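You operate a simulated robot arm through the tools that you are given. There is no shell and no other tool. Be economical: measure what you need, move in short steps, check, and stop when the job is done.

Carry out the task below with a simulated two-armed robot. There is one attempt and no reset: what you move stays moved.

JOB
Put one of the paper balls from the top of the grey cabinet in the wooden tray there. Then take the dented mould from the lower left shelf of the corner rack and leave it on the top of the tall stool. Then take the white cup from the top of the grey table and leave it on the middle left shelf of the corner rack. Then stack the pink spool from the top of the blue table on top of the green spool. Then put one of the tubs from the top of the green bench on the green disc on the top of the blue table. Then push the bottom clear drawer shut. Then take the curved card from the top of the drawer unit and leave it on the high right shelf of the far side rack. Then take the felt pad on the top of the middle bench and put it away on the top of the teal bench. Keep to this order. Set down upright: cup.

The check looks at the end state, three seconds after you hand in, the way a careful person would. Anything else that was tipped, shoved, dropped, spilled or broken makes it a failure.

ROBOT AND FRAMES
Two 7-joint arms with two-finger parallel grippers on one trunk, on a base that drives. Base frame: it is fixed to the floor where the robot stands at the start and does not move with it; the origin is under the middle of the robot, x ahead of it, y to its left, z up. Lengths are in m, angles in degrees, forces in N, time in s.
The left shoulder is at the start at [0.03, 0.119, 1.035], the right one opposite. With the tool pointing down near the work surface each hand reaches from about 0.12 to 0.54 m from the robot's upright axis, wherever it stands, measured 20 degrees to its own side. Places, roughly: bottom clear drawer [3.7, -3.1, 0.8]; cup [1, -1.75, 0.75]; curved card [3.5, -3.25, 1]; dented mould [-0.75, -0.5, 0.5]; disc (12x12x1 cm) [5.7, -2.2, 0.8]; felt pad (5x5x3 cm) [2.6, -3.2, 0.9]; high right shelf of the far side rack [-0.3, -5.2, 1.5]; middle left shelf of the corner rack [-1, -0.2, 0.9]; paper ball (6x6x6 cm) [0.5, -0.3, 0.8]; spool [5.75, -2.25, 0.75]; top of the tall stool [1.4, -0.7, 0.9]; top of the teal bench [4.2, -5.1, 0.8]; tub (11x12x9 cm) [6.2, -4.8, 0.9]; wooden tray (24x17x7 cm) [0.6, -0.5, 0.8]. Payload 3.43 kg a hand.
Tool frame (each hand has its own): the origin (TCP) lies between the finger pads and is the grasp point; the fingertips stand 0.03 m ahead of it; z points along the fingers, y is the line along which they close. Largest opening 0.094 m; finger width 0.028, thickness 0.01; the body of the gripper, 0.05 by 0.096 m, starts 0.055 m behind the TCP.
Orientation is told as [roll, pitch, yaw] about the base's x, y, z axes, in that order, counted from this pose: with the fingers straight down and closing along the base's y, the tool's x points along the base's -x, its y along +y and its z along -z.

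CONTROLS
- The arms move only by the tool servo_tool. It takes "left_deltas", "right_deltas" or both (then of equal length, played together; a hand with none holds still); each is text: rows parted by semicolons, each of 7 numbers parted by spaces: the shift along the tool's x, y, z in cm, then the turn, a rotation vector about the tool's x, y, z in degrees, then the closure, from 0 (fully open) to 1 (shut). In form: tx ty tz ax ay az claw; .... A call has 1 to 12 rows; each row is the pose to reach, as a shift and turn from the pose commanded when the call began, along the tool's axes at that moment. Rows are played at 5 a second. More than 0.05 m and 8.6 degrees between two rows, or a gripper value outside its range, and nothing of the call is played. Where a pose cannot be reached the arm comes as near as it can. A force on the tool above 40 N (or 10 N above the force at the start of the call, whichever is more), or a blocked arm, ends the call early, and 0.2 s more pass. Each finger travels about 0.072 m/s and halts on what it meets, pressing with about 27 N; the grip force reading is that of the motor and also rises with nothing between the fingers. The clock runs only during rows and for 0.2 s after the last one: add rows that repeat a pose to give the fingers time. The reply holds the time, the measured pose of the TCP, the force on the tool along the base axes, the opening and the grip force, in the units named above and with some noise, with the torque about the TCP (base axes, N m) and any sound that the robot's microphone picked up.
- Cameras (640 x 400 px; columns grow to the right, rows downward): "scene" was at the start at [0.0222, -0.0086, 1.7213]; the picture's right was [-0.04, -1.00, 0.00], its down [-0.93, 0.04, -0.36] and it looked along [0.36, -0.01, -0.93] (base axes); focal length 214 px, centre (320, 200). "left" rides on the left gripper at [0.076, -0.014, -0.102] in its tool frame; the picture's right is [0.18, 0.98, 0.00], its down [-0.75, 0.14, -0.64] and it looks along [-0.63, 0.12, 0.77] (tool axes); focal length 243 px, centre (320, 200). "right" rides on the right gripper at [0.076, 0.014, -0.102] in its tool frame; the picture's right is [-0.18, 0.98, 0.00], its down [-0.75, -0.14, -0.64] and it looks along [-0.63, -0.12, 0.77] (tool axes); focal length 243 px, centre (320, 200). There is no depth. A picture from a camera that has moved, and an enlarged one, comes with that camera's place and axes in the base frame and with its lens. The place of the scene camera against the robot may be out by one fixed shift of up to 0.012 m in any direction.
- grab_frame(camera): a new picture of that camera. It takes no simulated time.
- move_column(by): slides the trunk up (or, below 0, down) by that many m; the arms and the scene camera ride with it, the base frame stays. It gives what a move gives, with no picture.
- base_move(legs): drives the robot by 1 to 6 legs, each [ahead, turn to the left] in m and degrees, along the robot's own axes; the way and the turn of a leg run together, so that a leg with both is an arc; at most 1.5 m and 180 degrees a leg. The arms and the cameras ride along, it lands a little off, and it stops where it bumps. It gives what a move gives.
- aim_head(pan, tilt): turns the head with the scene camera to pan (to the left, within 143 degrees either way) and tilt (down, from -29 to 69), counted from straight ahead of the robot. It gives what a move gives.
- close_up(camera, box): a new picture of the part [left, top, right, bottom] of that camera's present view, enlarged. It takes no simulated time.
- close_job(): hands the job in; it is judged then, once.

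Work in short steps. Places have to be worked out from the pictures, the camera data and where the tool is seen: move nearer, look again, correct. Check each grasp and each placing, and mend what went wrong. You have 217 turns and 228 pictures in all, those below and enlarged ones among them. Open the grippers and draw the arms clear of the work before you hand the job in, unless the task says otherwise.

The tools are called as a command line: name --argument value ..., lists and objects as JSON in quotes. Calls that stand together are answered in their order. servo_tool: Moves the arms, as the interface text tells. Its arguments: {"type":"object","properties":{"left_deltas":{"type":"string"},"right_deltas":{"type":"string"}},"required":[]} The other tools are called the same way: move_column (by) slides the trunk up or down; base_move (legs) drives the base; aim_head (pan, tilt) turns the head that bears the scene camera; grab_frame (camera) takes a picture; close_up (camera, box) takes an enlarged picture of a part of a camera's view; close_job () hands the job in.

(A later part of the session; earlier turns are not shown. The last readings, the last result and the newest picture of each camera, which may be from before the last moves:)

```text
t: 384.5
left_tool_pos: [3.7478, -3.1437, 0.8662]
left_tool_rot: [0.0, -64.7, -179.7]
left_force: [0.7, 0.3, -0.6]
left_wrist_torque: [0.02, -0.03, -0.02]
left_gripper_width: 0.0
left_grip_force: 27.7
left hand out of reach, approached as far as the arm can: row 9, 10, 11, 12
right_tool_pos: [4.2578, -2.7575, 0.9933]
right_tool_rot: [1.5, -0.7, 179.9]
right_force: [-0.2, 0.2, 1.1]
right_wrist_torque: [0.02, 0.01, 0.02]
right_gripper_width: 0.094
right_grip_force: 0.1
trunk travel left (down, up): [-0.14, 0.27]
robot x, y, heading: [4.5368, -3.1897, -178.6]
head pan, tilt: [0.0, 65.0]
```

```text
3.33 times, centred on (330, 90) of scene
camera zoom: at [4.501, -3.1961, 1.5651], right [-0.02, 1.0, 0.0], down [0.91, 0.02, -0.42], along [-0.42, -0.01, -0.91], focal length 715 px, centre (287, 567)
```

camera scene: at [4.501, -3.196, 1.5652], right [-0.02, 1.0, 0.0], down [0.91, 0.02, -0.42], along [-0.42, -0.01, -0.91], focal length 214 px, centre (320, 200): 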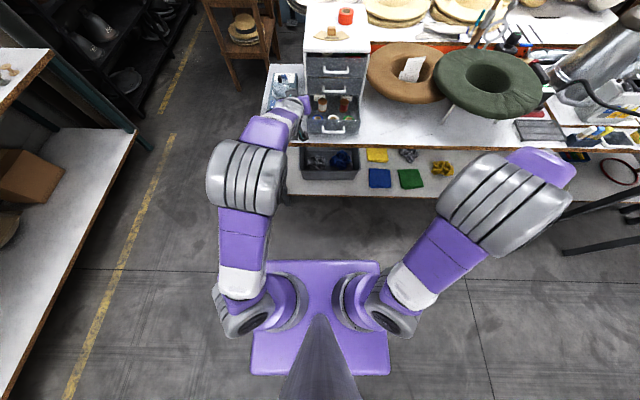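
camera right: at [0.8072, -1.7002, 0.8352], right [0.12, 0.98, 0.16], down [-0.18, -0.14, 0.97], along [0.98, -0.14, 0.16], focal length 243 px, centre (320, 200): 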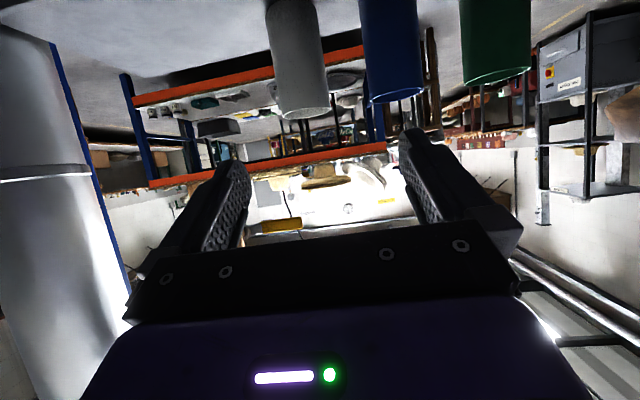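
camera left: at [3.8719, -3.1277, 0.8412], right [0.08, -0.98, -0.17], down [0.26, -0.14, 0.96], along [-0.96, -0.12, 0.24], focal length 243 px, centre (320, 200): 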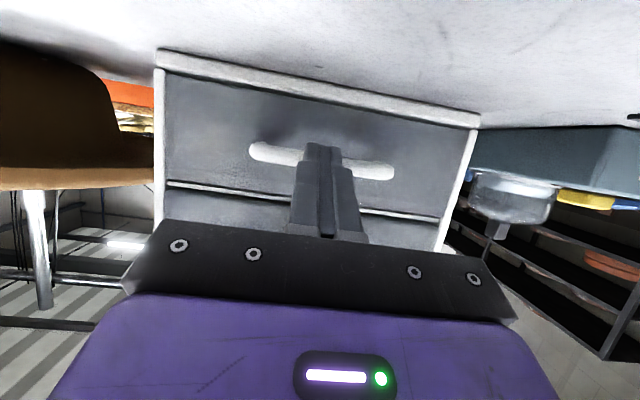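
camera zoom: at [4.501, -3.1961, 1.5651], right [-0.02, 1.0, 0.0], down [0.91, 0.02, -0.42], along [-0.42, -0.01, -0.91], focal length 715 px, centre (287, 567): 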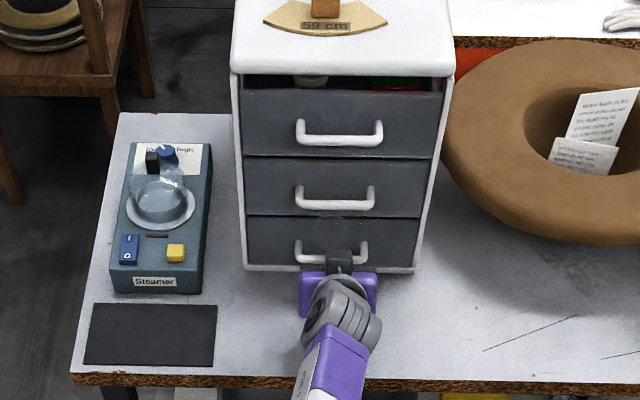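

The drawer looks flush; give a tiny extra nudge with the base (1.5 cm) and check force/visual.

base_move --legs '[[0.015, 0]]'

close_up --camera "left" --box '[140, 30, 500, 240]'

```text
t: 385.3
left_tool_pos: [3.7444, -3.1441, 0.8671]
left_tool_rot: [0.2, -64.4, -179.9]
left_force: [25.7, -4.5, 8.2]
left_wrist_torque: [0.02, -0.02, 0.2]
left_gripper_width: 0.0001
left_grip_force: 27.0
right_tool_pos: [4.2541, -2.7578, 0.9944]
right_tool_rot: [1.4, -0.8, 180.0]
right_force: [-0.2, 0.6, -0.1]
right_wrist_torque: [0.01, 0.02, -0.03]
right_gripper_width: 0.0941
right_grip_force: 0.1
trunk travel left (down, up): [-0.14, 0.27]
robot x, y, heading: [4.531, -3.1924, -178.8]
head pan, tilt: [0.0, 65.0]
stopped in leg 1: the force on the tool passed its limit at 66 N (the readings are from after the stop); the commanded pose is now the measured one
```

```text
1.78 times, centred on (320, 135) of left
camera zoom: at [3.8696, -3.1271, 0.8438], right [0.09, -0.98, -0.16], down [0.25, -0.14, 0.96], along [-0.96, -0.12, 0.24], focal length 431 px, centre (320, 316)
```

zoom: 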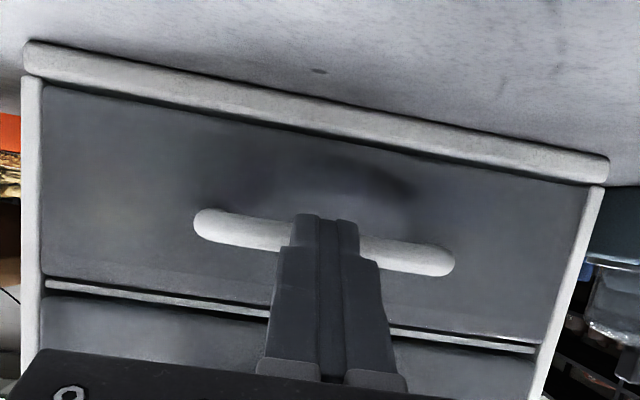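

Hard stop reached: the drawer is shut. Back off and raise the left hand to view the card on top of the unit.

base_move --legs '[[-0.12, 0]]'

servo_tool --left_deltas "-2 1 -4 0 0 0 1; -4.5 2 -8 0 0 0 0.7; -8 2 -10 0 0 0 0.4; -12 2 -12 0 4 0 0; -16 2 -14 0 8 0 0; -20 2 -16 0 12 0 0; -24 2 -18 0 16 0 0; -26 2 -19 0 20 0 0; -26 2 -19 0 20 0 0"

grab_frame --camera "left"

aim_head --pan 0 --tilt 45

close_up --camera "scene" --box '[250, 90, 410, 230]'

```text
t: 386.5
left_tool_pos: [3.8613, -3.1422, 0.8657]
left_tool_rot: [0.2, -64.3, -179.7]
left_force: [0.1, -0.8, -0.6]
left_wrist_torque: [-0.01, 0.01, -0.02]
left_gripper_width: 0.0
left_grip_force: 27.2
right_tool_pos: [4.3705, -2.7567, 0.9931]
right_tool_rot: [1.6, -0.7, -180.0]
right_force: [0.7, 0.3, 0.6]
right_wrist_torque: [0.02, 0.08, 0.01]
right_gripper_width: 0.094
right_grip_force: 0.1
trunk travel left (down, up): [-0.14, 0.27]
robot x, y, heading: [4.6499, -3.1871, -178.2]
head pan, tilt: [0.0, 65.0]
```

```text
t: 388.5
left_tool_pos: [3.9567, -3.1721, 1.1583]
left_tool_rot: [0.2, -44.2, -179.7]
left_force: [0.2, 0.5, -0.5]
left_wrist_torque: [0.0, 0.0, 0.03]
left_gripper_width: 0.094
left_grip_force: 0.0
left hand out of reach, approached as far as the arm can: row 7, 8, 9
right_tool_pos: [4.3695, -2.7554, 0.9931]
right_tool_rot: [1.5, -0.6, -179.9]
right_force: [0.1, 0.3, 0.2]
right_wrist_torque: [0.0, 0.07, -0.04]
right_gripper_width: 0.094
right_grip_force: 0.1
trunk travel left (down, up): [-0.14, 0.27]
robot x, y, heading: [4.6438, -3.1855, -178.4]
head pan, tilt: [0.0, 65.0]
```

```text
81 pictures are left
camera left: at [4.0824, -3.1542, 1.1771], right [0.14, -0.98, -0.13], down [-0.09, -0.14, 0.99], along [-0.99, -0.13, -0.11], focal length 243 px, centre (320, 200)
```

left: 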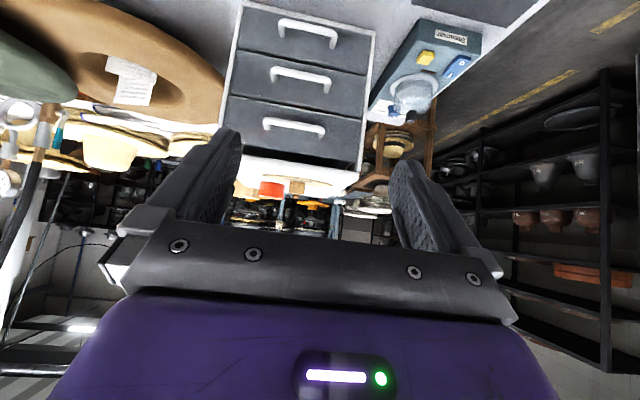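

```text
t: 389.3
left_tool_pos: [3.9554, -3.1713, 1.1566]
left_tool_rot: [0.1, -44.2, -179.6]
left_force: [-0.6, -0.4, 0.3]
left_wrist_torque: [0.03, 0.02, -0.01]
left_gripper_width: 0.094
left_grip_force: 0.0
right_tool_pos: [4.369, -2.7566, 0.9937]
right_tool_rot: [1.4, -0.6, -180.0]
right_force: [0.2, 0.2, -0.2]
right_wrist_torque: [0.01, -0.01, 0.02]
right_gripper_width: 0.094
right_grip_force: 0.0
trunk travel left (down, up): [-0.14, 0.27]
robot x, y, heading: [4.6469, -3.1822, -178.8]
head pan, tilt: [0.0, 45.0]
```

```text
2.86 times, centred on (330, 160) of scene
camera zoom: at [4.5927, -3.1938, 1.5901], right [-0.03, 1.0, 0.0], down [0.71, 0.02, -0.71], along [-0.71, -0.02, -0.71], focal length 613 px, centre (291, 314)
```

zoom: 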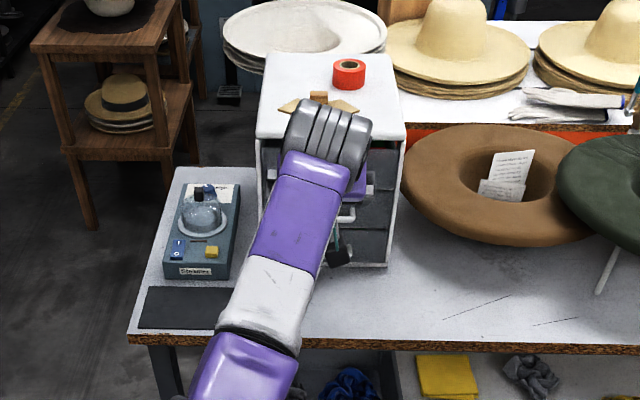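

Drawer shut. Raise the trunk 0.2 to work over the unit's top (z≈1.07), then look down at the card.

move_column --by 0.2

servo_tool --left_deltas "-1 0 3 0 3 0 0; -2 0 6 0 6 0 0; -3 0 9 0 9 0 0; -3 0 9 0 9 0 0"

grab_frame --camera "left"

close_up --camera "scene" --box '[250, 110, 410, 250]'

```text
t: 391.5
left_tool_pos: [3.9549, -3.1717, 1.3552]
left_tool_rot: [0.2, -44.2, -179.6]
left_force: [-0.8, -0.3, 0.5]
left_wrist_torque: [0.03, 0.03, 0.01]
left_gripper_width: 0.094
left_grip_force: 0.2
right_tool_pos: [4.3685, -2.7564, 1.1929]
right_tool_rot: [1.4, -0.7, -179.9]
right_force: [-1.0, -0.5, -0.1]
right_wrist_torque: [0.0, 0.02, 0.01]
right_gripper_width: 0.0943
right_grip_force: 0.0
trunk travel left (down, up): [-0.34, 0.07]
robot x, y, heading: [4.6499, -3.1831, -178.2]
head pan, tilt: [0.0, 45.0]
```

```text
t: 392.5
left_tool_pos: [3.9513, -3.1914, 1.2779]
left_tool_rot: [0.2, -35.3, -179.5]
left_force: [0.6, 0.1, -0.4]
left_wrist_torque: [0.01, -0.01, 0.01]
left_gripper_width: 0.0941
left_grip_force: 0.1
left hand out of reach, approached as far as the arm can: row 1, 2, 3, 4
right_tool_pos: [4.3696, -2.7567, 1.1947]
right_tool_rot: [1.5, -0.6, -179.9]
right_force: [0.2, 0.1, -0.6]
right_wrist_torque: [0.02, -0.02, 0.0]
right_gripper_width: 0.0938
right_grip_force: 0.1
trunk travel left (down, up): [-0.34, 0.07]
robot x, y, heading: [4.6481, -3.1824, -178.6]
head pan, tilt: [0.0, 45.0]
```

```text
79 pictures are left
camera left: at [4.071, -3.1732, 1.3179], right [0.16, -0.98, -0.1], down [-0.25, -0.14, 0.96], along [-0.96, -0.13, -0.26], focal length 243 px, centre (320, 200)
```

left: 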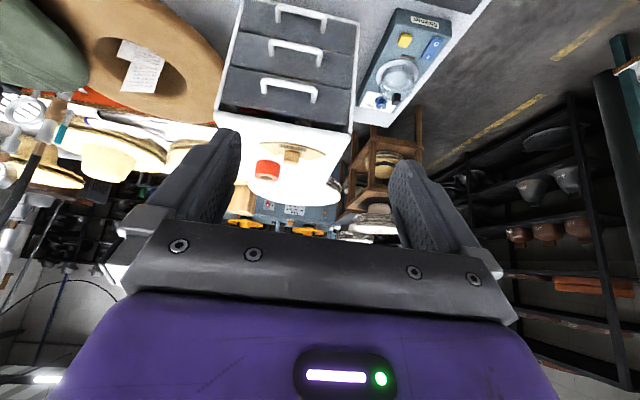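

```text
2.86 times, centred on (330, 180) of scene
camera zoom: at [4.5928, -3.1941, 1.7901], right [-0.03, 1.0, 0.0], down [0.71, 0.02, -0.71], along [-0.71, -0.02, -0.71], focal length 613 px, centre (291, 257)
```

zoom: 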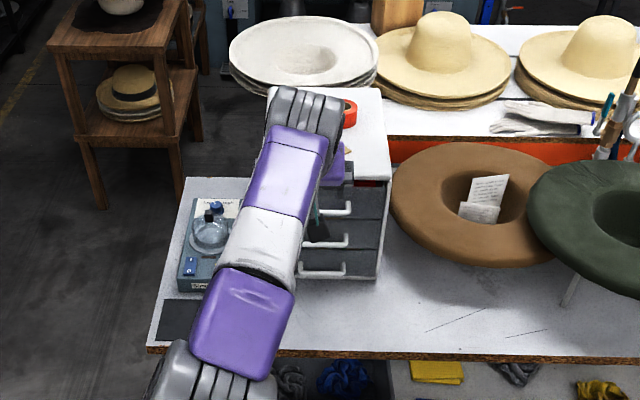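

Drive forward 0.18 and look again at the knob.

base_move --legs '[[0.18, 0]]'

grab_frame --camera "left"

```text
t: 394.0
left_tool_pos: [3.7669, -3.197, 1.2791]
left_tool_rot: [0.1, -35.3, -179.5]
left_force: [0.7, -0.2, 0.5]
left_wrist_torque: [-0.01, 0.0, 0.01]
left_gripper_width: 0.0938
left_grip_force: 0.1
right_tool_pos: [4.1856, -2.7607, 1.1941]
right_tool_rot: [1.5, -0.6, -179.9]
right_force: [-0.5, 0.3, 0.3]
right_wrist_torque: [0.0, -0.02, -0.02]
right_gripper_width: 0.094
right_grip_force: 0.0
trunk travel left (down, up): [-0.34, 0.07]
robot x, y, heading: [4.4641, -3.1905, -178.5]
head pan, tilt: [0.0, 45.0]
```

```text
77 pictures are left
camera left: at [3.8872, -3.1792, 1.3182], right [0.16, -0.98, -0.1], down [-0.24, -0.14, 0.96], along [-0.96, -0.13, -0.26], focal length 243 px, centre (320, 200)
```

left: 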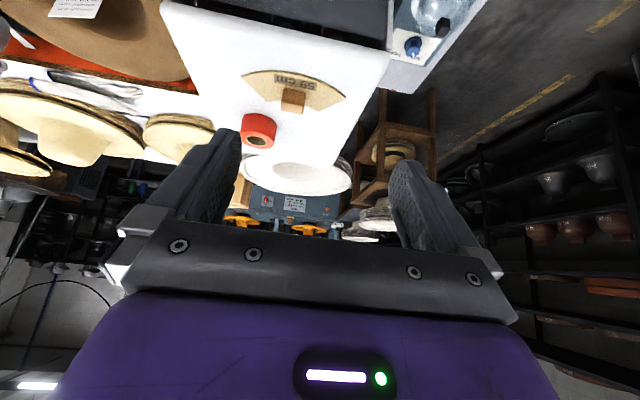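

Knob at [3.577,-3.166,1.0875], ~3.3 cm wide. Move to 6 cm short along the finger axis with partly closed fingers.

servo_tool --left_deltas "-1 -0.7 3.7 0 0 0 0.4; -2 -1.4 7.4 0 0 0 0.4; -3 -2.1 11 0 0 0 0.4; -4 -2.8 14.7 0 0 0 0.4; -4.7 -3.3 18.2 0 0 0 0.4; -4.7 -3.3 18.2 0 0 0 0.4"

grab_frame --camera "left"

```text
t: 395.4
left_tool_pos: [3.7234, -3.2078, 1.1364]
left_tool_rot: [0.0, -35.2, -179.5]
left_force: [0.1, -1.1, 0.3]
left_wrist_torque: [-0.02, -0.06, 0.01]
left_gripper_width: 0.0564
left_grip_force: 0.1
left hand out of reach, approached as far as the arm can: row 1, 2, 3, 4, 5, 6
right_tool_pos: [4.1846, -2.7621, 1.1933]
right_tool_rot: [1.4, -0.5, -179.9]
right_force: [0.3, 0.0, -1.2]
right_wrist_torque: [0.0, 0.0, 0.01]
right_gripper_width: 0.0939
right_grip_force: 0.0
trunk travel left (down, up): [-0.34, 0.07]
robot x, y, heading: [4.4666, -3.1946, -178.3]
head pan, tilt: [0.0, 45.0]
```

```text
76 pictures are left
camera left: at [3.8459, -3.1904, 1.1757], right [0.16, -0.98, -0.11], down [-0.24, -0.14, 0.96], along [-0.96, -0.13, -0.26], focal length 243 px, centre (320, 200)
```

left: 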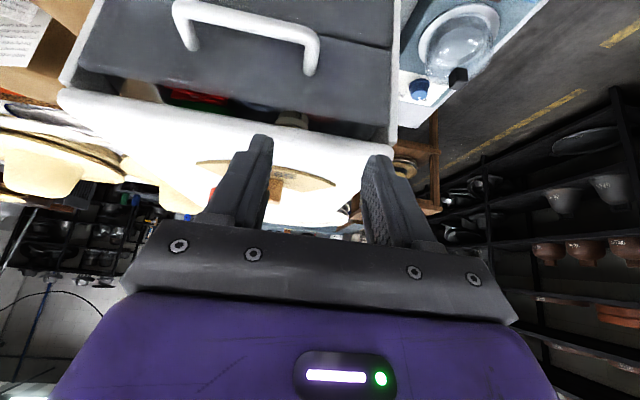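

Out of reach here; raise the hand 6 cm, drive 0.14 closer.

servo_tool --left_deltas "-1.7 0 -2.4 0 0 0 0.4; -3.4 0 -4.9 0 0 0 0.4; -3.4 0 -4.9 0 0 0 0.4"

base_move --legs '[[0.14, 0]]'

grab_frame --camera "left"

```text
t: 396.2
left_tool_pos: [3.7361, -3.2082, 1.1927]
left_tool_rot: [0.1, -35.1, -179.6]
left_force: [-0.7, -0.1, -0.1]
left_wrist_torque: [0.02, 0.05, 0.0]
left_gripper_width: 0.0566
left_grip_force: 0.0
left hand out of reach, approached as far as the arm can: row 2, 3
right_tool_pos: [4.1859, -2.7611, 1.1938]
right_tool_rot: [1.5, -0.5, -179.9]
right_force: [0.3, 0.2, 0.1]
right_wrist_torque: [0.0, -0.01, 0.0]
right_gripper_width: 0.094
right_grip_force: 0.0
trunk travel left (down, up): [-0.34, 0.07]
robot x, y, heading: [4.4647, -3.1907, -178.3]
head pan, tilt: [0.0, 45.0]
```

```text
t: 397.6
left_tool_pos: [3.6006, -3.2129, 1.1915]
left_tool_rot: [0.1, -35.3, -179.5]
left_force: [-2.0, 0.0, 0.1]
left_wrist_torque: [-0.01, 0.01, -0.03]
left_gripper_width: 0.0564
left_grip_force: 0.0
right_tool_pos: [4.0503, -2.7652, 1.1934]
right_tool_rot: [1.5, -0.7, -179.9]
right_force: [0.4, -0.2, 0.7]
right_wrist_torque: [0.02, 0.02, 0.01]
right_gripper_width: 0.0937
right_grip_force: 0.1
trunk travel left (down, up): [-0.34, 0.07]
robot x, y, heading: [4.3287, -3.1944, -178.4]
head pan, tilt: [0.0, 45.0]
```

```text
75 pictures are left
camera left: at [3.7207, -3.1953, 1.2323], right [0.16, -0.98, -0.1], down [-0.24, -0.14, 0.96], along [-0.96, -0.13, -0.26], focal length 243 px, centre (320, 200)
```

left: 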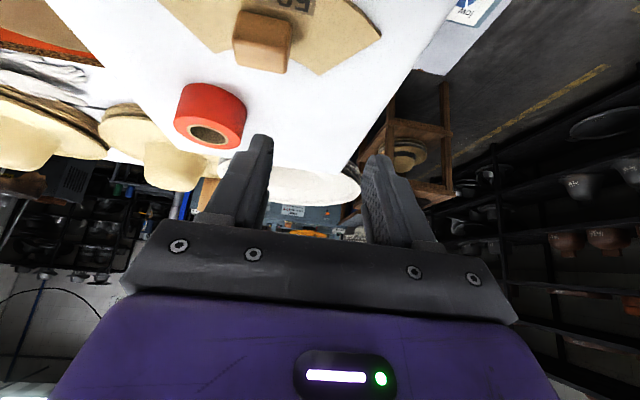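

Knob confirmed at [3.579,-3.163]. Drive 6 cm closer for margin, then move over the knob and descend.

base_move --legs '[[0.06, 0]]'

servo_tool --left_deltas "1.6 -1.6 -1 0 0 0 0.4; 3.1 -3.2 -2.1 0 0 0 0.4; 4.1 -5 -2.9 0 0 0 0.4; 5.5 -5 -0.8 0 0 0 0.4; 5.5 -5 -0.8 0 0 0 0.4"

grab_frame --camera "left"

```text
t: 398.5
left_tool_pos: [3.5387, -3.215, 1.1927]
left_tool_rot: [0.1, -35.2, -179.5]
left_force: [-1.0, 0.0, -0.3]
left_wrist_torque: [0.04, -0.02, 0.01]
left_gripper_width: 0.0562
left_grip_force: 0.0
right_tool_pos: [3.9898, -2.7677, 1.1928]
right_tool_rot: [1.5, -0.5, -180.0]
right_force: [-0.8, 0.5, 0.6]
right_wrist_torque: [0.0, -0.03, 0.01]
right_gripper_width: 0.094
right_grip_force: 0.1
trunk travel left (down, up): [-0.34, 0.07]
robot x, y, heading: [4.2651, -3.1971, -178.1]
head pan, tilt: [0.0, 45.0]
```

```text
t: 399.7
left_tool_pos: [3.5588, -3.1486, 1.1739]
left_tool_rot: [0.3, -35.3, -179.5]
left_force: [0.1, 0.0, 1.0]
left_wrist_torque: [-0.02, 0.0, -0.02]
left_gripper_width: 0.0562
left_grip_force: 0.1
left hand out of reach, approached as far as the arm can: row 1, 2, 3, 4, 5
right_tool_pos: [3.9909, -2.7662, 1.1938]
right_tool_rot: [1.5, -0.6, -179.9]
right_force: [0.2, 0.0, -0.2]
right_wrist_torque: [-0.02, 0.01, -0.01]
right_gripper_width: 0.0941
right_grip_force: 0.0
trunk travel left (down, up): [-0.34, 0.07]
robot x, y, heading: [4.2696, -3.1939, -178.4]
head pan, tilt: [0.0, 45.0]
```

```text
74 pictures are left
camera left: at [3.6797, -3.1319, 1.2131], right [0.16, -0.98, -0.1], down [-0.24, -0.14, 0.96], along [-0.96, -0.13, -0.26], focal length 243 px, centre (320, 200)
```

left: 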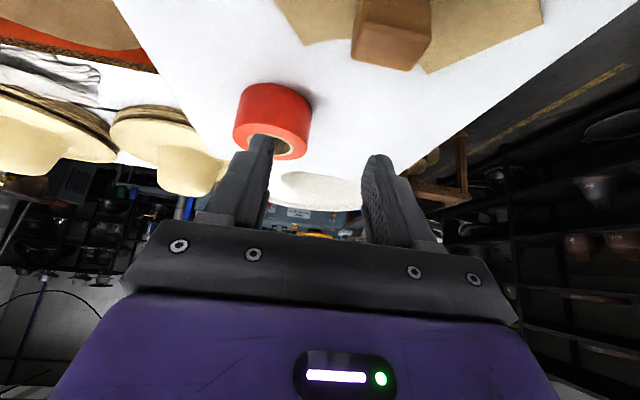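

aim_head --pan 10 --tilt 60

grab_frame --camera "scene"

```text
t: 400.5
left_tool_pos: [3.5577, -3.1495, 1.1735]
left_tool_rot: [0.1, -35.2, -179.5]
left_force: [0.3, 0.0, 0.7]
left_wrist_torque: [0.02, 0.0, 0.02]
left_gripper_width: 0.0566
left_grip_force: 0.1
right_tool_pos: [3.9907, -2.7664, 1.1929]
right_tool_rot: [1.5, -0.5, -179.9]
right_force: [-0.6, -0.7, 0.3]
right_wrist_torque: [0.02, 0.01, -0.03]
right_gripper_width: 0.0941
right_grip_force: 0.0
trunk travel left (down, up): [-0.34, 0.07]
robot x, y, heading: [4.2685, -3.1946, -178.4]
head pan, tilt: [10.0, 60.0]
```

```text
73 pictures are left
camera scene: at [4.2297, -3.2159, 1.7707], right [-0.2, 0.98, 0.0], down [0.85, 0.17, -0.5], along [-0.49, -0.1, -0.87], focal length 214 px, centre (320, 200)
```

scene: 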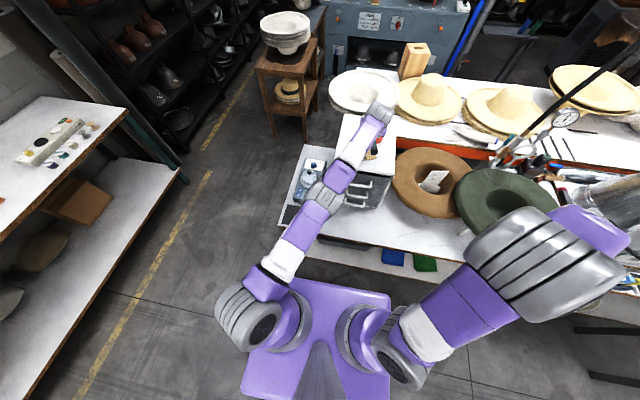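

The left arm is nearly straight; drive another 0.12 m closer so it can bend, then re-position.

base_move --legs '[[0.12, 0]]'

servo_tool --left_deltas "3.3 0.5 -2.3 0 0 0 0.4; 6.5 1 -4.6 0 0 0 0.4; 9.8 1.5 -6.9 0 0 0 0.4; 12.2 1.8 -8.6 0 0 0 0.4; 12.2 1.8 -8.6 0 0 0 0.4"

grab_frame --camera "left"

```text
t: 401.7
left_tool_pos: [3.4394, -3.1522, 1.1739]
left_tool_rot: [0.3, -35.2, -179.6]
left_force: [0.9, 0.2, -0.7]
left_wrist_torque: [0.04, 0.03, -0.01]
left_gripper_width: 0.0563
left_grip_force: 0.2
right_tool_pos: [3.8734, -2.7709, 1.1929]
right_tool_rot: [1.5, -0.6, 179.8]
right_force: [-0.3, -0.4, 1.2]
right_wrist_torque: [-0.01, -0.02, 0.0]
right_gripper_width: 0.0941
right_grip_force: 0.1
trunk travel left (down, up): [-0.34, 0.07]
robot x, y, heading: [4.1503, -3.1978, -178.7]
head pan, tilt: [10.0, 60.0]
```

```text
t: 402.9
left_tool_pos: [3.4632, -3.1143, 1.2051]
left_tool_rot: [0.2, -35.0, -179.6]
left_force: [0.0, -0.2, 0.5]
left_wrist_torque: [-0.02, 0.01, -0.02]
left_gripper_width: 0.0565
left_grip_force: 0.1
left hand out of reach, approached as far as the arm can: row 1, 2, 3, 4, 5
right_tool_pos: [3.8723, -2.7695, 1.1933]
right_tool_rot: [1.4, -0.6, 180.0]
right_force: [0.1, 0.2, 0.7]
right_wrist_torque: [0.01, -0.01, -0.03]
right_gripper_width: 0.0939
right_grip_force: 0.1
trunk travel left (down, up): [-0.34, 0.07]
robot x, y, heading: [4.1494, -3.2002, -178.3]
head pan, tilt: [10.0, 60.0]
```

```text
72 pictures are left
camera left: at [3.5843, -3.0974, 1.2454], right [0.16, -0.98, -0.1], down [-0.25, -0.14, 0.96], along [-0.96, -0.13, -0.26], focal length 243 px, centre (320, 200)
```

left: 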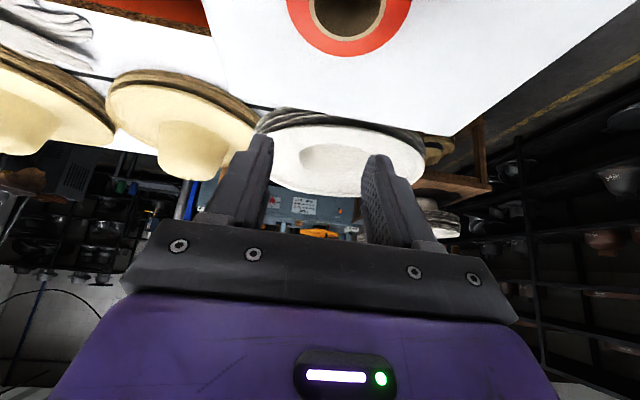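

The left elbow is stuck near straight. As worked for the right arm, sweep the hand outward (left) and up to let the elbow bend.

servo_tool --left_deltas "-1 4 -1.5 0 0 0 0.4; -2 8 -3 0 0 0 0.4; -2 12 -4 0 3 0 0.4; -2 16 -5 0 6 0 0.4; -1 20 -7 0 10 0 0.4; 1 22 -9 0 15 0 0.4; 3 24 -11 0 20 0 0.4; 5 26 -13 0 25 0 0.4; 5 26 -13 0 25 0 0.4"

grab_frame --camera "scene"

```text
t: 404.9
left_tool_pos: [3.536, -3.3716, 1.3026]
left_tool_rot: [0.1, -10.1, -179.5]
left_force: [-0.7, 1.0, 0.5]
left_wrist_torque: [-0.03, -0.05, -0.01]
left_gripper_width: 0.0565
left_grip_force: 0.0
left hand out of reach, approached as far as the arm can: row 1, 2, 3, 4, 5, 6, 7, 8, 9
right_tool_pos: [3.8727, -2.7695, 1.1934]
right_tool_rot: [1.5, -0.5, 179.9]
right_force: [-0.9, -0.5, 0.1]
right_wrist_torque: [0.01, 0.01, 0.01]
right_gripper_width: 0.0939
right_grip_force: 0.0
trunk travel left (down, up): [-0.34, 0.07]
robot x, y, heading: [4.1499, -3.2037, -178.6]
head pan, tilt: [10.0, 60.0]
```

```text
71 pictures are left
camera scene: at [4.1106, -3.2187, 1.7707], right [-0.2, 0.98, 0.0], down [0.85, 0.17, -0.5], along [-0.49, -0.1, -0.87], focal length 214 px, centre (320, 200)
```

scene: 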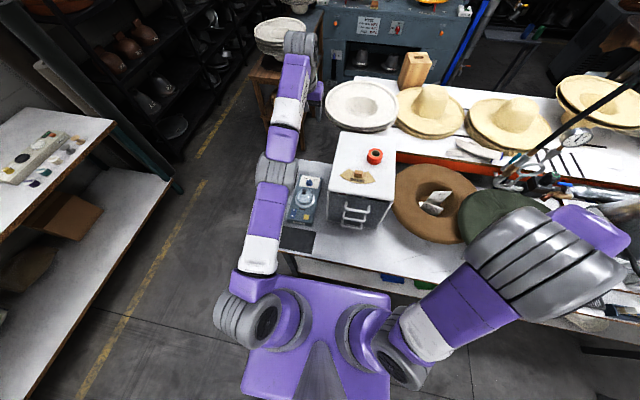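

servo_tool --left_deltas "3 0 0 0 3 0 0.4; 6 0 0 0 6 0 0.4; 9 0 0 0 10 0 0.4; 12 0 0 0 10 0 0.4; 15 0 0 0 10 0 0.4; 18 0 0 0 10 0 0.4; 21 0 0 0 10 0 0.4; 21 0 0 0 10 0 0.4"

grab_frame --camera "scene"

```text
t: 406.9
left_tool_pos: [3.6231, -3.3867, 1.4823]
left_tool_rot: [-6.4, -34.9, -171.2]
left_force: [-0.9, -1.9, 0.2]
left_wrist_torque: [0.1, -0.06, -0.07]
left_gripper_width: 0.0562
left_grip_force: 0.1
left hand out of reach, approached as far as the arm can: row 1, 2, 3, 4, 5, 6, 7
right_tool_pos: [3.8695, -2.778, 1.1955]
right_tool_rot: [1.1, -0.4, 179.9]
right_force: [-0.5, -1.8, 0.0]
right_wrist_torque: [0.13, -0.03, -0.01]
right_gripper_width: 0.0938
right_grip_force: 0.0
trunk travel left (down, up): [-0.34, 0.07]
robot x, y, heading: [4.1516, -3.2002, -178.3]
head pan, tilt: [10.0, 60.0]
stopped in row 8 (left hand): the arm was blocked; the commanded pose is now the measured one
```

```text
70 pictures are left
camera scene: at [4.1079, -3.2302, 1.7704], right [-0.2, 0.98, 0.01], down [0.85, 0.18, -0.5], along [-0.49, -0.1, -0.87], focal length 214 px, centre (320, 200)
```

scene: 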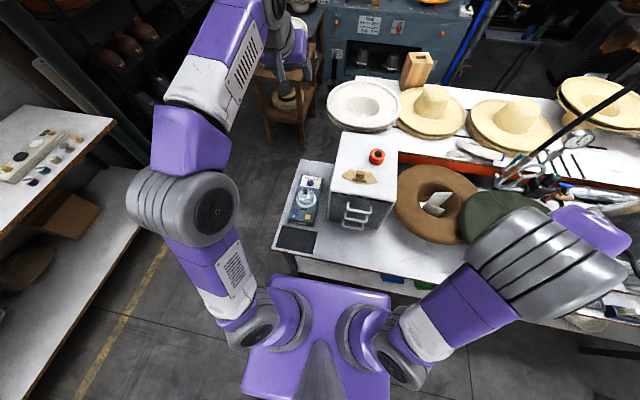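

The left elbow has swung out to a healthy posture. Move the hand over the knob.

servo_tool --left_deltas "2.1 -2.4 3.1 -0.6 0 3.6 0.4; 4.2 -4.9 6.2 -1.3 0 7.2 0.4; 6.4 -7.3 9.3 -1.3 0 7.2 0.4; 8.5 -9.8 12.4 -1.3 0 7.2 0.4; 10.6 -12.2 15.5 -1.3 0 7.2 0.4; 12.7 -14.7 18.6 -1.3 0 7.2 0.4; 14.9 -17.1 21.7 -1.3 0 7.2 0.4; 17 -19.6 24.8 -1.3 0 7.2 0.4; 17 -19.6 24.8 -1.3 0 7.2 0.4"

grab_frame --camera "left"

grab_frame --camera "scene"

```text
t: 408.9
left_tool_pos: [3.6038, -3.1554, 1.2041]
left_tool_rot: [0.2, -35.5, 179.7]
left_force: [0.0, -1.0, 0.4]
left_wrist_torque: [0.0, 0.01, 0.0]
left_gripper_width: 0.0564
left_grip_force: 0.0
right_tool_pos: [3.8741, -2.7687, 1.1922]
right_tool_rot: [1.6, -0.6, 179.8]
right_force: [0.5, 0.5, 1.0]
right_wrist_torque: [-0.03, -0.02, 0.02]
right_gripper_width: 0.094
right_grip_force: 0.0
trunk travel left (down, up): [-0.34, 0.07]
robot x, y, heading: [4.1476, -3.1993, -178.5]
head pan, tilt: [10.0, 60.0]
```

```text
69 pictures are left
camera left: at [3.7257, -3.1397, 1.2439], right [0.15, -0.98, -0.1], down [-0.24, -0.14, 0.96], along [-0.96, -0.12, -0.26], focal length 243 px, centre (320, 200)
```

left: 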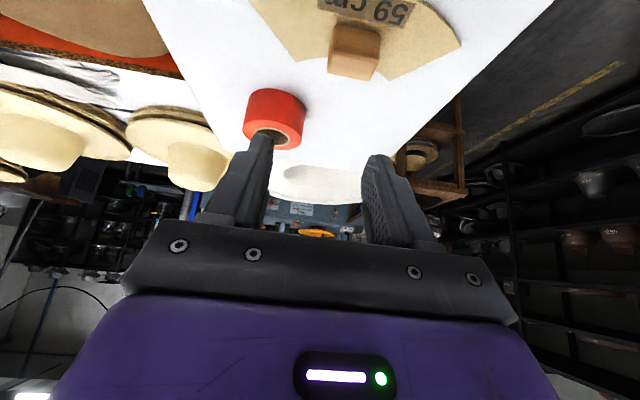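

```text
68 pictures are left
camera scene: at [4.1119, -3.2199, 1.7707], right [-0.2, 0.98, 0.0], down [0.85, 0.17, -0.5], along [-0.49, -0.1, -0.87], focal length 214 px, centre (320, 200)
```

scene: 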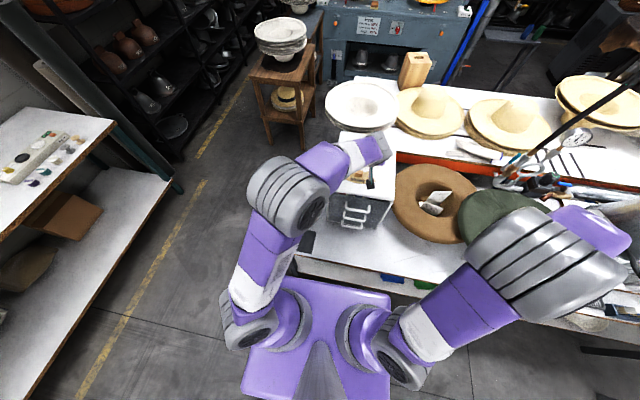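

Knob at [3.580,-3.168]. Descend to straddle it.

servo_tool --left_deltas "1.5 1.2 2.8 0 0 0 0.4; 3 1.2 5.6 0 0 0 0.4; 4.6 1.2 8.5 0 0 0 0.4; 4.6 1.2 8.5 0 0 0 0.4"

grab_frame --camera "left"

```text
t: 409.7
left_tool_pos: [3.5892, -3.1667, 1.1268]
left_tool_rot: [-0.5, -36.9, 179.8]
left_force: [3.9, 0.2, 14.1]
left_wrist_torque: [-0.24, -0.07, 0.05]
left_gripper_width: 0.0564
left_grip_force: 0.0
right_tool_pos: [3.8752, -2.7682, 1.193]
right_tool_rot: [1.5, -0.5, 179.8]
right_force: [-0.2, 0.5, 0.1]
right_wrist_torque: [0.03, 0.01, -0.02]
right_gripper_width: 0.094
right_grip_force: 0.2
trunk travel left (down, up): [-0.34, 0.07]
robot x, y, heading: [4.1515, -3.2036, -178.5]
head pan, tilt: [10.0, 60.0]
stopped in row 4 (left hand): the force on the tool passed its limit at 62 N (the readings are from after the stop); the commanded pose is now the measured one
```

```text
67 pictures are left
camera left: at [3.7111, -3.1519, 1.1623], right [0.14, -0.98, -0.12], down [-0.22, -0.15, 0.96], along [-0.97, -0.11, -0.23], focal length 243 px, centre (320, 200)
```

left: 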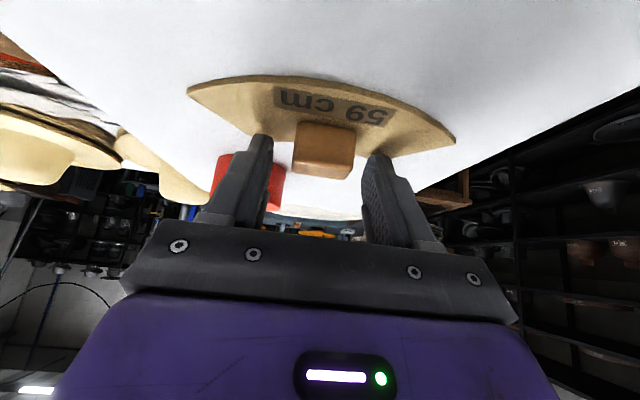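

Fingertips touched the card's level; the knob is between the fingers. Ease up 3 mm, close.

servo_tool --left_deltas "-0.2 0 -0.3 0 0 0 0.4; -0.2 0 -0.3 0 0 0 0.6; -0.2 0 -0.3 0 0 0 0.85; -0.2 0 -0.3 0 0 0 0.85; -0.2 0 -0.3 0 0 0 0.85; -1.9 0 -2.7 0 0 0 0.85; -3.7 0 -5.2 0 0 0 0.85; -3.7 0 -5.2 0 0 0 0.85"

grab_frame --camera "left"

```text
t: 411.5
left_tool_pos: [3.5907, -3.1667, 1.1871]
left_tool_rot: [-0.5, -36.6, 179.8]
left_force: [0.9, -0.2, -0.5]
left_wrist_torque: [0.01, 0.02, 0.01]
left_gripper_width: 0.0348
left_grip_force: 26.8
right_tool_pos: [3.8725, -2.7676, 1.1938]
right_tool_rot: [1.5, -0.6, 179.9]
right_force: [0.3, 0.3, 0.0]
right_wrist_torque: [-0.02, 0.01, -0.01]
right_gripper_width: 0.094
right_grip_force: 0.0
trunk travel left (down, up): [-0.34, 0.07]
robot x, y, heading: [4.1497, -3.1973, -178.4]
head pan, tilt: [10.0, 60.0]
```

```text
66 pictures are left
camera left: at [3.7124, -3.1519, 1.2236], right [0.14, -0.98, -0.12], down [-0.22, -0.14, 0.96], along [-0.96, -0.11, -0.24], focal length 243 px, centre (320, 200)
```

left: 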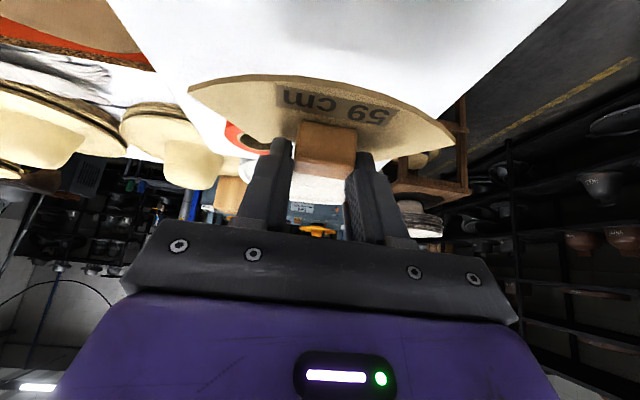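

Card held level by its knob. Back away and drive along the south aisle toward the far side rack.

base_move --legs '[[-0.35, 0], [0, 90], [1.05, 0], [0, -91], [1.2, 0]]'

aim_head --pan 0 --tilt 20

grab_frame --camera "scene"

```text
t: 432.2
left_tool_pos: [2.8372, -4.3117, 1.1858]
left_tool_rot: [-0.4, -36.6, -176.9]
left_force: [0.2, 0.6, -0.7]
left_wrist_torque: [0.01, -0.03, -0.02]
left_gripper_width: 0.0308
left_grip_force: 27.5
right_tool_pos: [3.0974, -3.8991, 1.1931]
right_tool_rot: [1.4, -0.5, -176.9]
right_force: [-0.3, 0.4, 0.5]
right_wrist_torque: [0.05, 0.02, 0.04]
right_gripper_width: 0.0939
right_grip_force: 0.1
trunk travel left (down, up): [-0.34, 0.07]
robot x, y, heading: [3.3972, -4.3124, -175.1]
head pan, tilt: [10.0, 60.0]
```

```text
t: 433.3
left_tool_pos: [2.8366, -4.3119, 1.1871]
left_tool_rot: [-0.4, -36.6, -176.9]
left_force: [-0.2, 0.4, -0.6]
left_wrist_torque: [-0.01, 0.0, 0.02]
left_gripper_width: 0.0308
left_grip_force: 27.1
right_tool_pos: [3.0971, -3.898, 1.1927]
right_tool_rot: [1.6, -0.6, -176.9]
right_force: [0.1, 0.4, -0.3]
right_wrist_torque: [0.03, 0.03, 0.0]
right_gripper_width: 0.0941
right_grip_force: 0.0
trunk travel left (down, up): [-0.34, 0.07]
robot x, y, heading: [3.3973, -4.3154, -175.1]
head pan, tilt: [0.0, 20.0]
```

```text
65 pictures are left
camera scene: at [3.3313, -4.3246, 1.8287], right [-0.08, 1.0, 0.0], down [0.34, 0.03, -0.94], along [-0.94, -0.08, -0.34], focal length 214 px, centre (320, 200)
```

scene: 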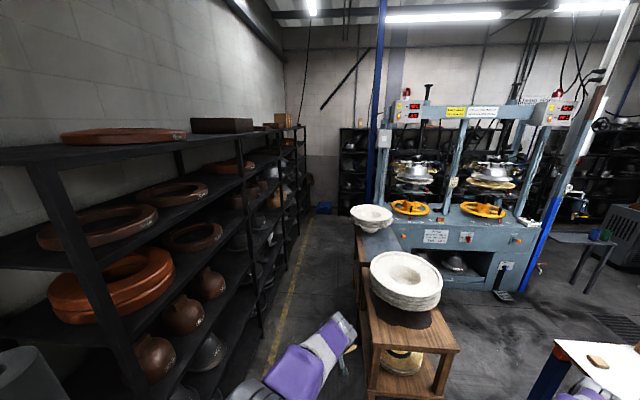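

Rack runs along the left; high shelf at its far (west) end. Drive on, keeping between the rack and the wooden stands.

base_move --legs '[[0, 3], [1.2, 0], [0, -8], [1.4, 0]]'

aim_head --pan 40 --tilt 15

grab_frame --camera "scene"

```text
t: 447.0
left_tool_pos: [0.24, -4.4444, 1.1865]
left_tool_rot: [-0.4, -36.6, 178.7]
left_force: [-0.1, 0.3, -0.4]
left_wrist_torque: [0.0, 0.02, 0.0]
left_gripper_width: 0.0308
left_grip_force: 27.2
right_tool_pos: [0.5313, -4.0507, 1.1937]
right_tool_rot: [1.5, -0.5, 178.6]
right_force: [0.4, -1.1, 0.9]
right_wrist_torque: [0.02, -0.03, 0.01]
right_gripper_width: 0.0939
right_grip_force: 0.0
trunk travel left (down, up): [-0.34, 0.07]
robot x, y, heading: [0.7989, -4.4874, -179.8]
head pan, tilt: [0.0, 20.0]
```

```text
t: 448.1
left_tool_pos: [0.242, -4.4445, 1.186]
left_tool_rot: [-0.4, -36.6, 178.7]
left_force: [0.7, 0.0, 0.3]
left_wrist_torque: [0.02, -0.01, 0.02]
left_gripper_width: 0.0308
left_grip_force: 26.9
right_tool_pos: [0.5318, -4.0509, 1.1925]
right_tool_rot: [1.4, -0.6, 178.6]
right_force: [0.3, -0.8, -0.4]
right_wrist_torque: [0.0, -0.01, -0.01]
right_gripper_width: 0.0938
right_grip_force: 0.1
trunk travel left (down, up): [-0.34, 0.07]
robot x, y, heading: [0.8012, -4.4887, -179.6]
head pan, tilt: [40.0, 15.0]
```

```text
64 pictures are left
camera scene: at [0.7552, -4.5549, 1.837], right [-0.65, 0.76, 0.0], down [0.2, 0.17, -0.97], along [-0.74, -0.63, -0.26], focal length 214 px, centre (320, 200)
```

scene: 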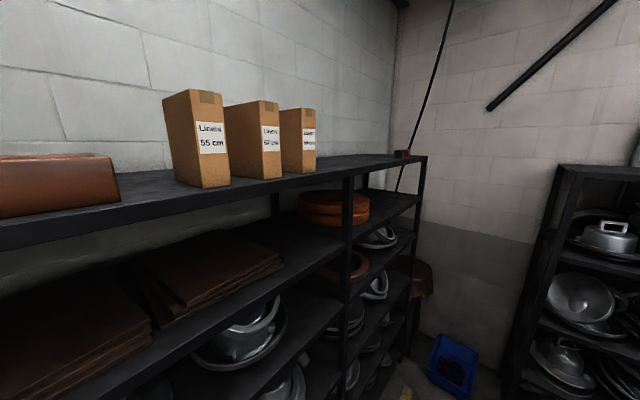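

High right shelf is the second level (z≈1.45) in the west bay, orange rounds at x≈-0.26; free space around x≈-0.57. Drive there, keeping clear of the rack while turning; raise the trunk.

base_move --legs '[[0, -10], [1.33, 0], [0, 99]]'

move_column --by 0.07

aim_head --pan 0 --tilt 15

grab_frame --camera "scene"

```text
t: 450.6
left_tool_pos: [0.1435, -4.3272, 1.1862]
left_tool_rot: [-0.4, -36.6, 168.6]
left_force: [0.0, 0.2, -0.3]
left_wrist_torque: [0.05, 0.0, -0.02]
left_gripper_width: 0.0309
left_grip_force: 26.9
right_tool_pos: [0.5049, -3.9914, 1.1919]
right_tool_rot: [1.6, 0.2, 167.6]
right_force: [4.1, 0.6, -1.6]
right_wrist_torque: [-0.11, 0.24, -0.24]
right_gripper_width: 0.0942
right_grip_force: 0.1
trunk travel left (down, up): [-0.34, 0.07]
robot x, y, heading: [0.6884, -4.4662, 170.2]
head pan, tilt: [40.0, 15.0]
stopped in leg 2: the force on the tool passed its limit at 58 N (the readings are from after the stop); the commanded pose is now the measured one
```

```text
t: 451.6
left_tool_pos: [0.1436, -4.3282, 1.2573]
left_tool_rot: [-0.5, -36.7, 168.7]
left_force: [-1.2, 0.2, -0.1]
left_wrist_torque: [-0.01, 0.0, 0.01]
left_gripper_width: 0.031
left_grip_force: 27.0
right_tool_pos: [0.5044, -3.9903, 1.2635]
right_tool_rot: [1.5, 0.0, 167.4]
right_force: [7.2, -0.1, 3.8]
right_wrist_torque: [0.34, 0.47, -0.45]
right_gripper_width: 0.0939
right_grip_force: 0.0
trunk travel left (down, up): [-0.41, 0.0]
robot x, y, heading: [0.6836, -4.4663, 170.4]
head pan, tilt: [40.0, 15.0]
```

```text
t: 452.7
left_tool_pos: [0.1428, -4.3266, 1.257]
left_tool_rot: [-0.4, -36.7, 168.6]
left_force: [0.2, 0.4, -0.9]
left_wrist_torque: [0.0, -0.02, 0.02]
left_gripper_width: 0.0309
left_grip_force: 26.9
right_tool_pos: [0.504, -3.991, 1.2636]
right_tool_rot: [1.5, 0.1, 167.5]
right_force: [6.4, 0.2, 2.0]
right_wrist_torque: [0.2, 0.4, -0.36]
right_gripper_width: 0.0938
right_grip_force: 0.0
trunk travel left (down, up): [-0.41, 0.0]
robot x, y, heading: [0.6853, -4.4665, 170.5]
head pan, tilt: [0.0, 15.0]
```

```text
63 pictures are left
camera scene: at [0.62, -4.4646, 1.907], right [0.17, 0.99, 0.0], down [0.25, -0.04, -0.97], along [-0.95, 0.16, -0.26], focal length 214 px, centre (320, 200)
```

scene: 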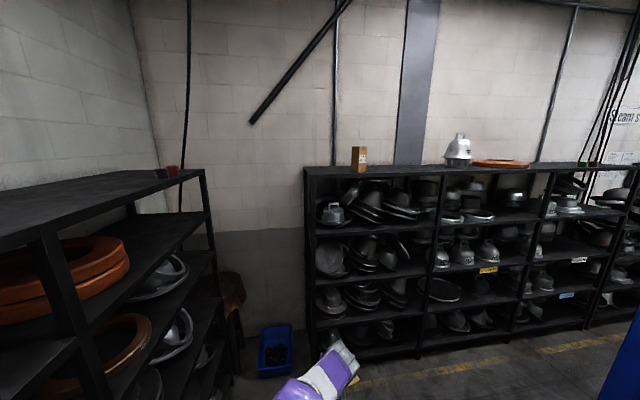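

The right hand touched the press's blue post. Back up, pass it on the south side, then come back north before turning.

base_move --legs '[[-0.12, 0], [0, 16], [0.8, 0], [0, -36], [0.6, 0], [0, 120]]'

grab_frame --camera "scene"

```text
t: 462.2
left_tool_pos: [-0.7098, -4.1211, 1.2471]
left_tool_rot: [-0.4, -34.7, 148.7]
left_force: [8.4, -2.0, 2.1]
left_wrist_torque: [-0.05, 0.46, 0.43]
left_gripper_width: 0.0305
left_grip_force: 26.6
right_tool_pos: [-0.2702, -3.9275, 1.2624]
right_tool_rot: [1.6, 0.1, 147.8]
right_force: [-0.1, 0.3, -0.9]
right_wrist_torque: [0.02, 0.0, 0.0]
right_gripper_width: 0.094
right_grip_force: 0.1
trunk travel left (down, up): [-0.41, 0.0]
robot x, y, heading: [-0.2627, -4.4378, 150.7]
head pan, tilt: [0.0, 15.0]
stopped in leg 5: the force on the tool passed its limit at 105 N (the readings are from after the stop); the commanded pose is now the measured one
```

```text
62 pictures are left
camera scene: at [-0.319, -4.4136, 1.907], right [0.49, 0.87, 0.0], down [0.22, -0.13, -0.97], along [-0.84, 0.47, -0.26], focal length 214 px, centre (320, 200)
```

scene: 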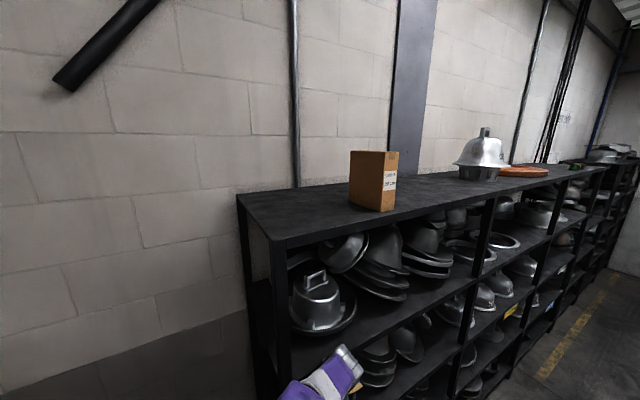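

The hand touched the west rack. Back off and check the card.

base_move --legs '[[-0.2, 0]]'

grab_frame --camera "left"

aim_head --pan 5 --tilt 45

grab_frame --camera "scene"

```text
t: 463.8
left_tool_pos: [-0.5421, -4.2176, 1.2474]
left_tool_rot: [-0.3, -34.6, 149.0]
left_force: [-0.7, 0.6, -0.2]
left_wrist_torque: [-0.04, 0.0, 0.0]
left_gripper_width: 0.0308
left_grip_force: 27.2
right_tool_pos: [-0.1034, -4.0215, 1.2636]
right_tool_rot: [1.6, 0.2, 148.1]
right_force: [-0.1, -0.4, 0.6]
right_wrist_torque: [-0.03, 0.0, 0.03]
right_gripper_width: 0.0942
right_grip_force: 0.0
trunk travel left (down, up): [-0.41, 0.0]
robot x, y, heading: [-0.0921, -4.5341, 150.8]
head pan, tilt: [0.0, 15.0]
```

```text
61 pictures are left
camera left: at [-0.4322, -4.2671, 1.2875], right [-0.38, -0.92, -0.11], down [-0.29, 0.01, 0.96], along [-0.88, 0.39, -0.27], focal length 243 px, centre (320, 200)
```

left: 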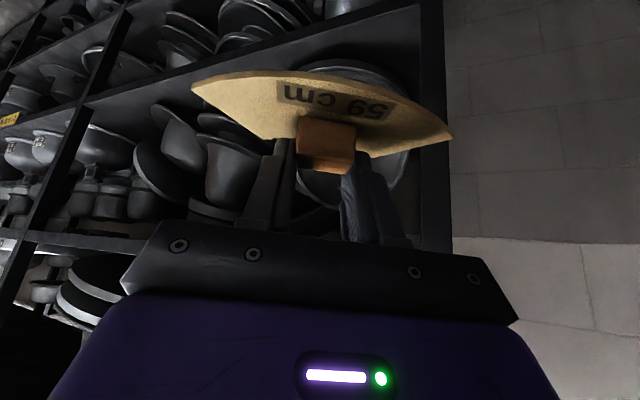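

```text
t: 464.7
left_tool_pos: [-0.5429, -4.2168, 1.2473]
left_tool_rot: [-0.3, -34.6, 149.0]
left_force: [-0.4, 0.0, -0.8]
left_wrist_torque: [0.0, 0.04, -0.03]
left_gripper_width: 0.0309
left_grip_force: 27.2
right_tool_pos: [-0.1051, -4.022, 1.263]
right_tool_rot: [1.7, 0.2, 148.1]
right_force: [0.3, -0.9, 0.3]
right_wrist_torque: [0.03, 0.0, 0.01]
right_gripper_width: 0.0938
right_grip_force: 0.0
trunk travel left (down, up): [-0.41, 0.0]
robot x, y, heading: [-0.0921, -4.5321, 151.0]
head pan, tilt: [5.0, 45.0]
```

```text
60 pictures are left
camera scene: at [-0.1438, -4.5196, 1.8602], right [0.41, 0.91, 0.0], down [0.64, -0.29, -0.71], along [-0.65, 0.29, -0.71], focal length 214 px, centre (320, 200)
```

scene: 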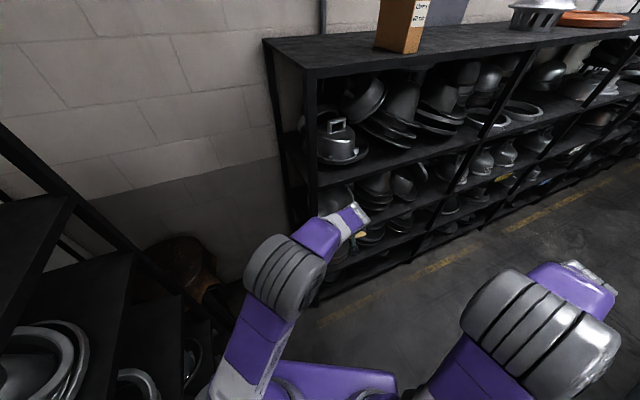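

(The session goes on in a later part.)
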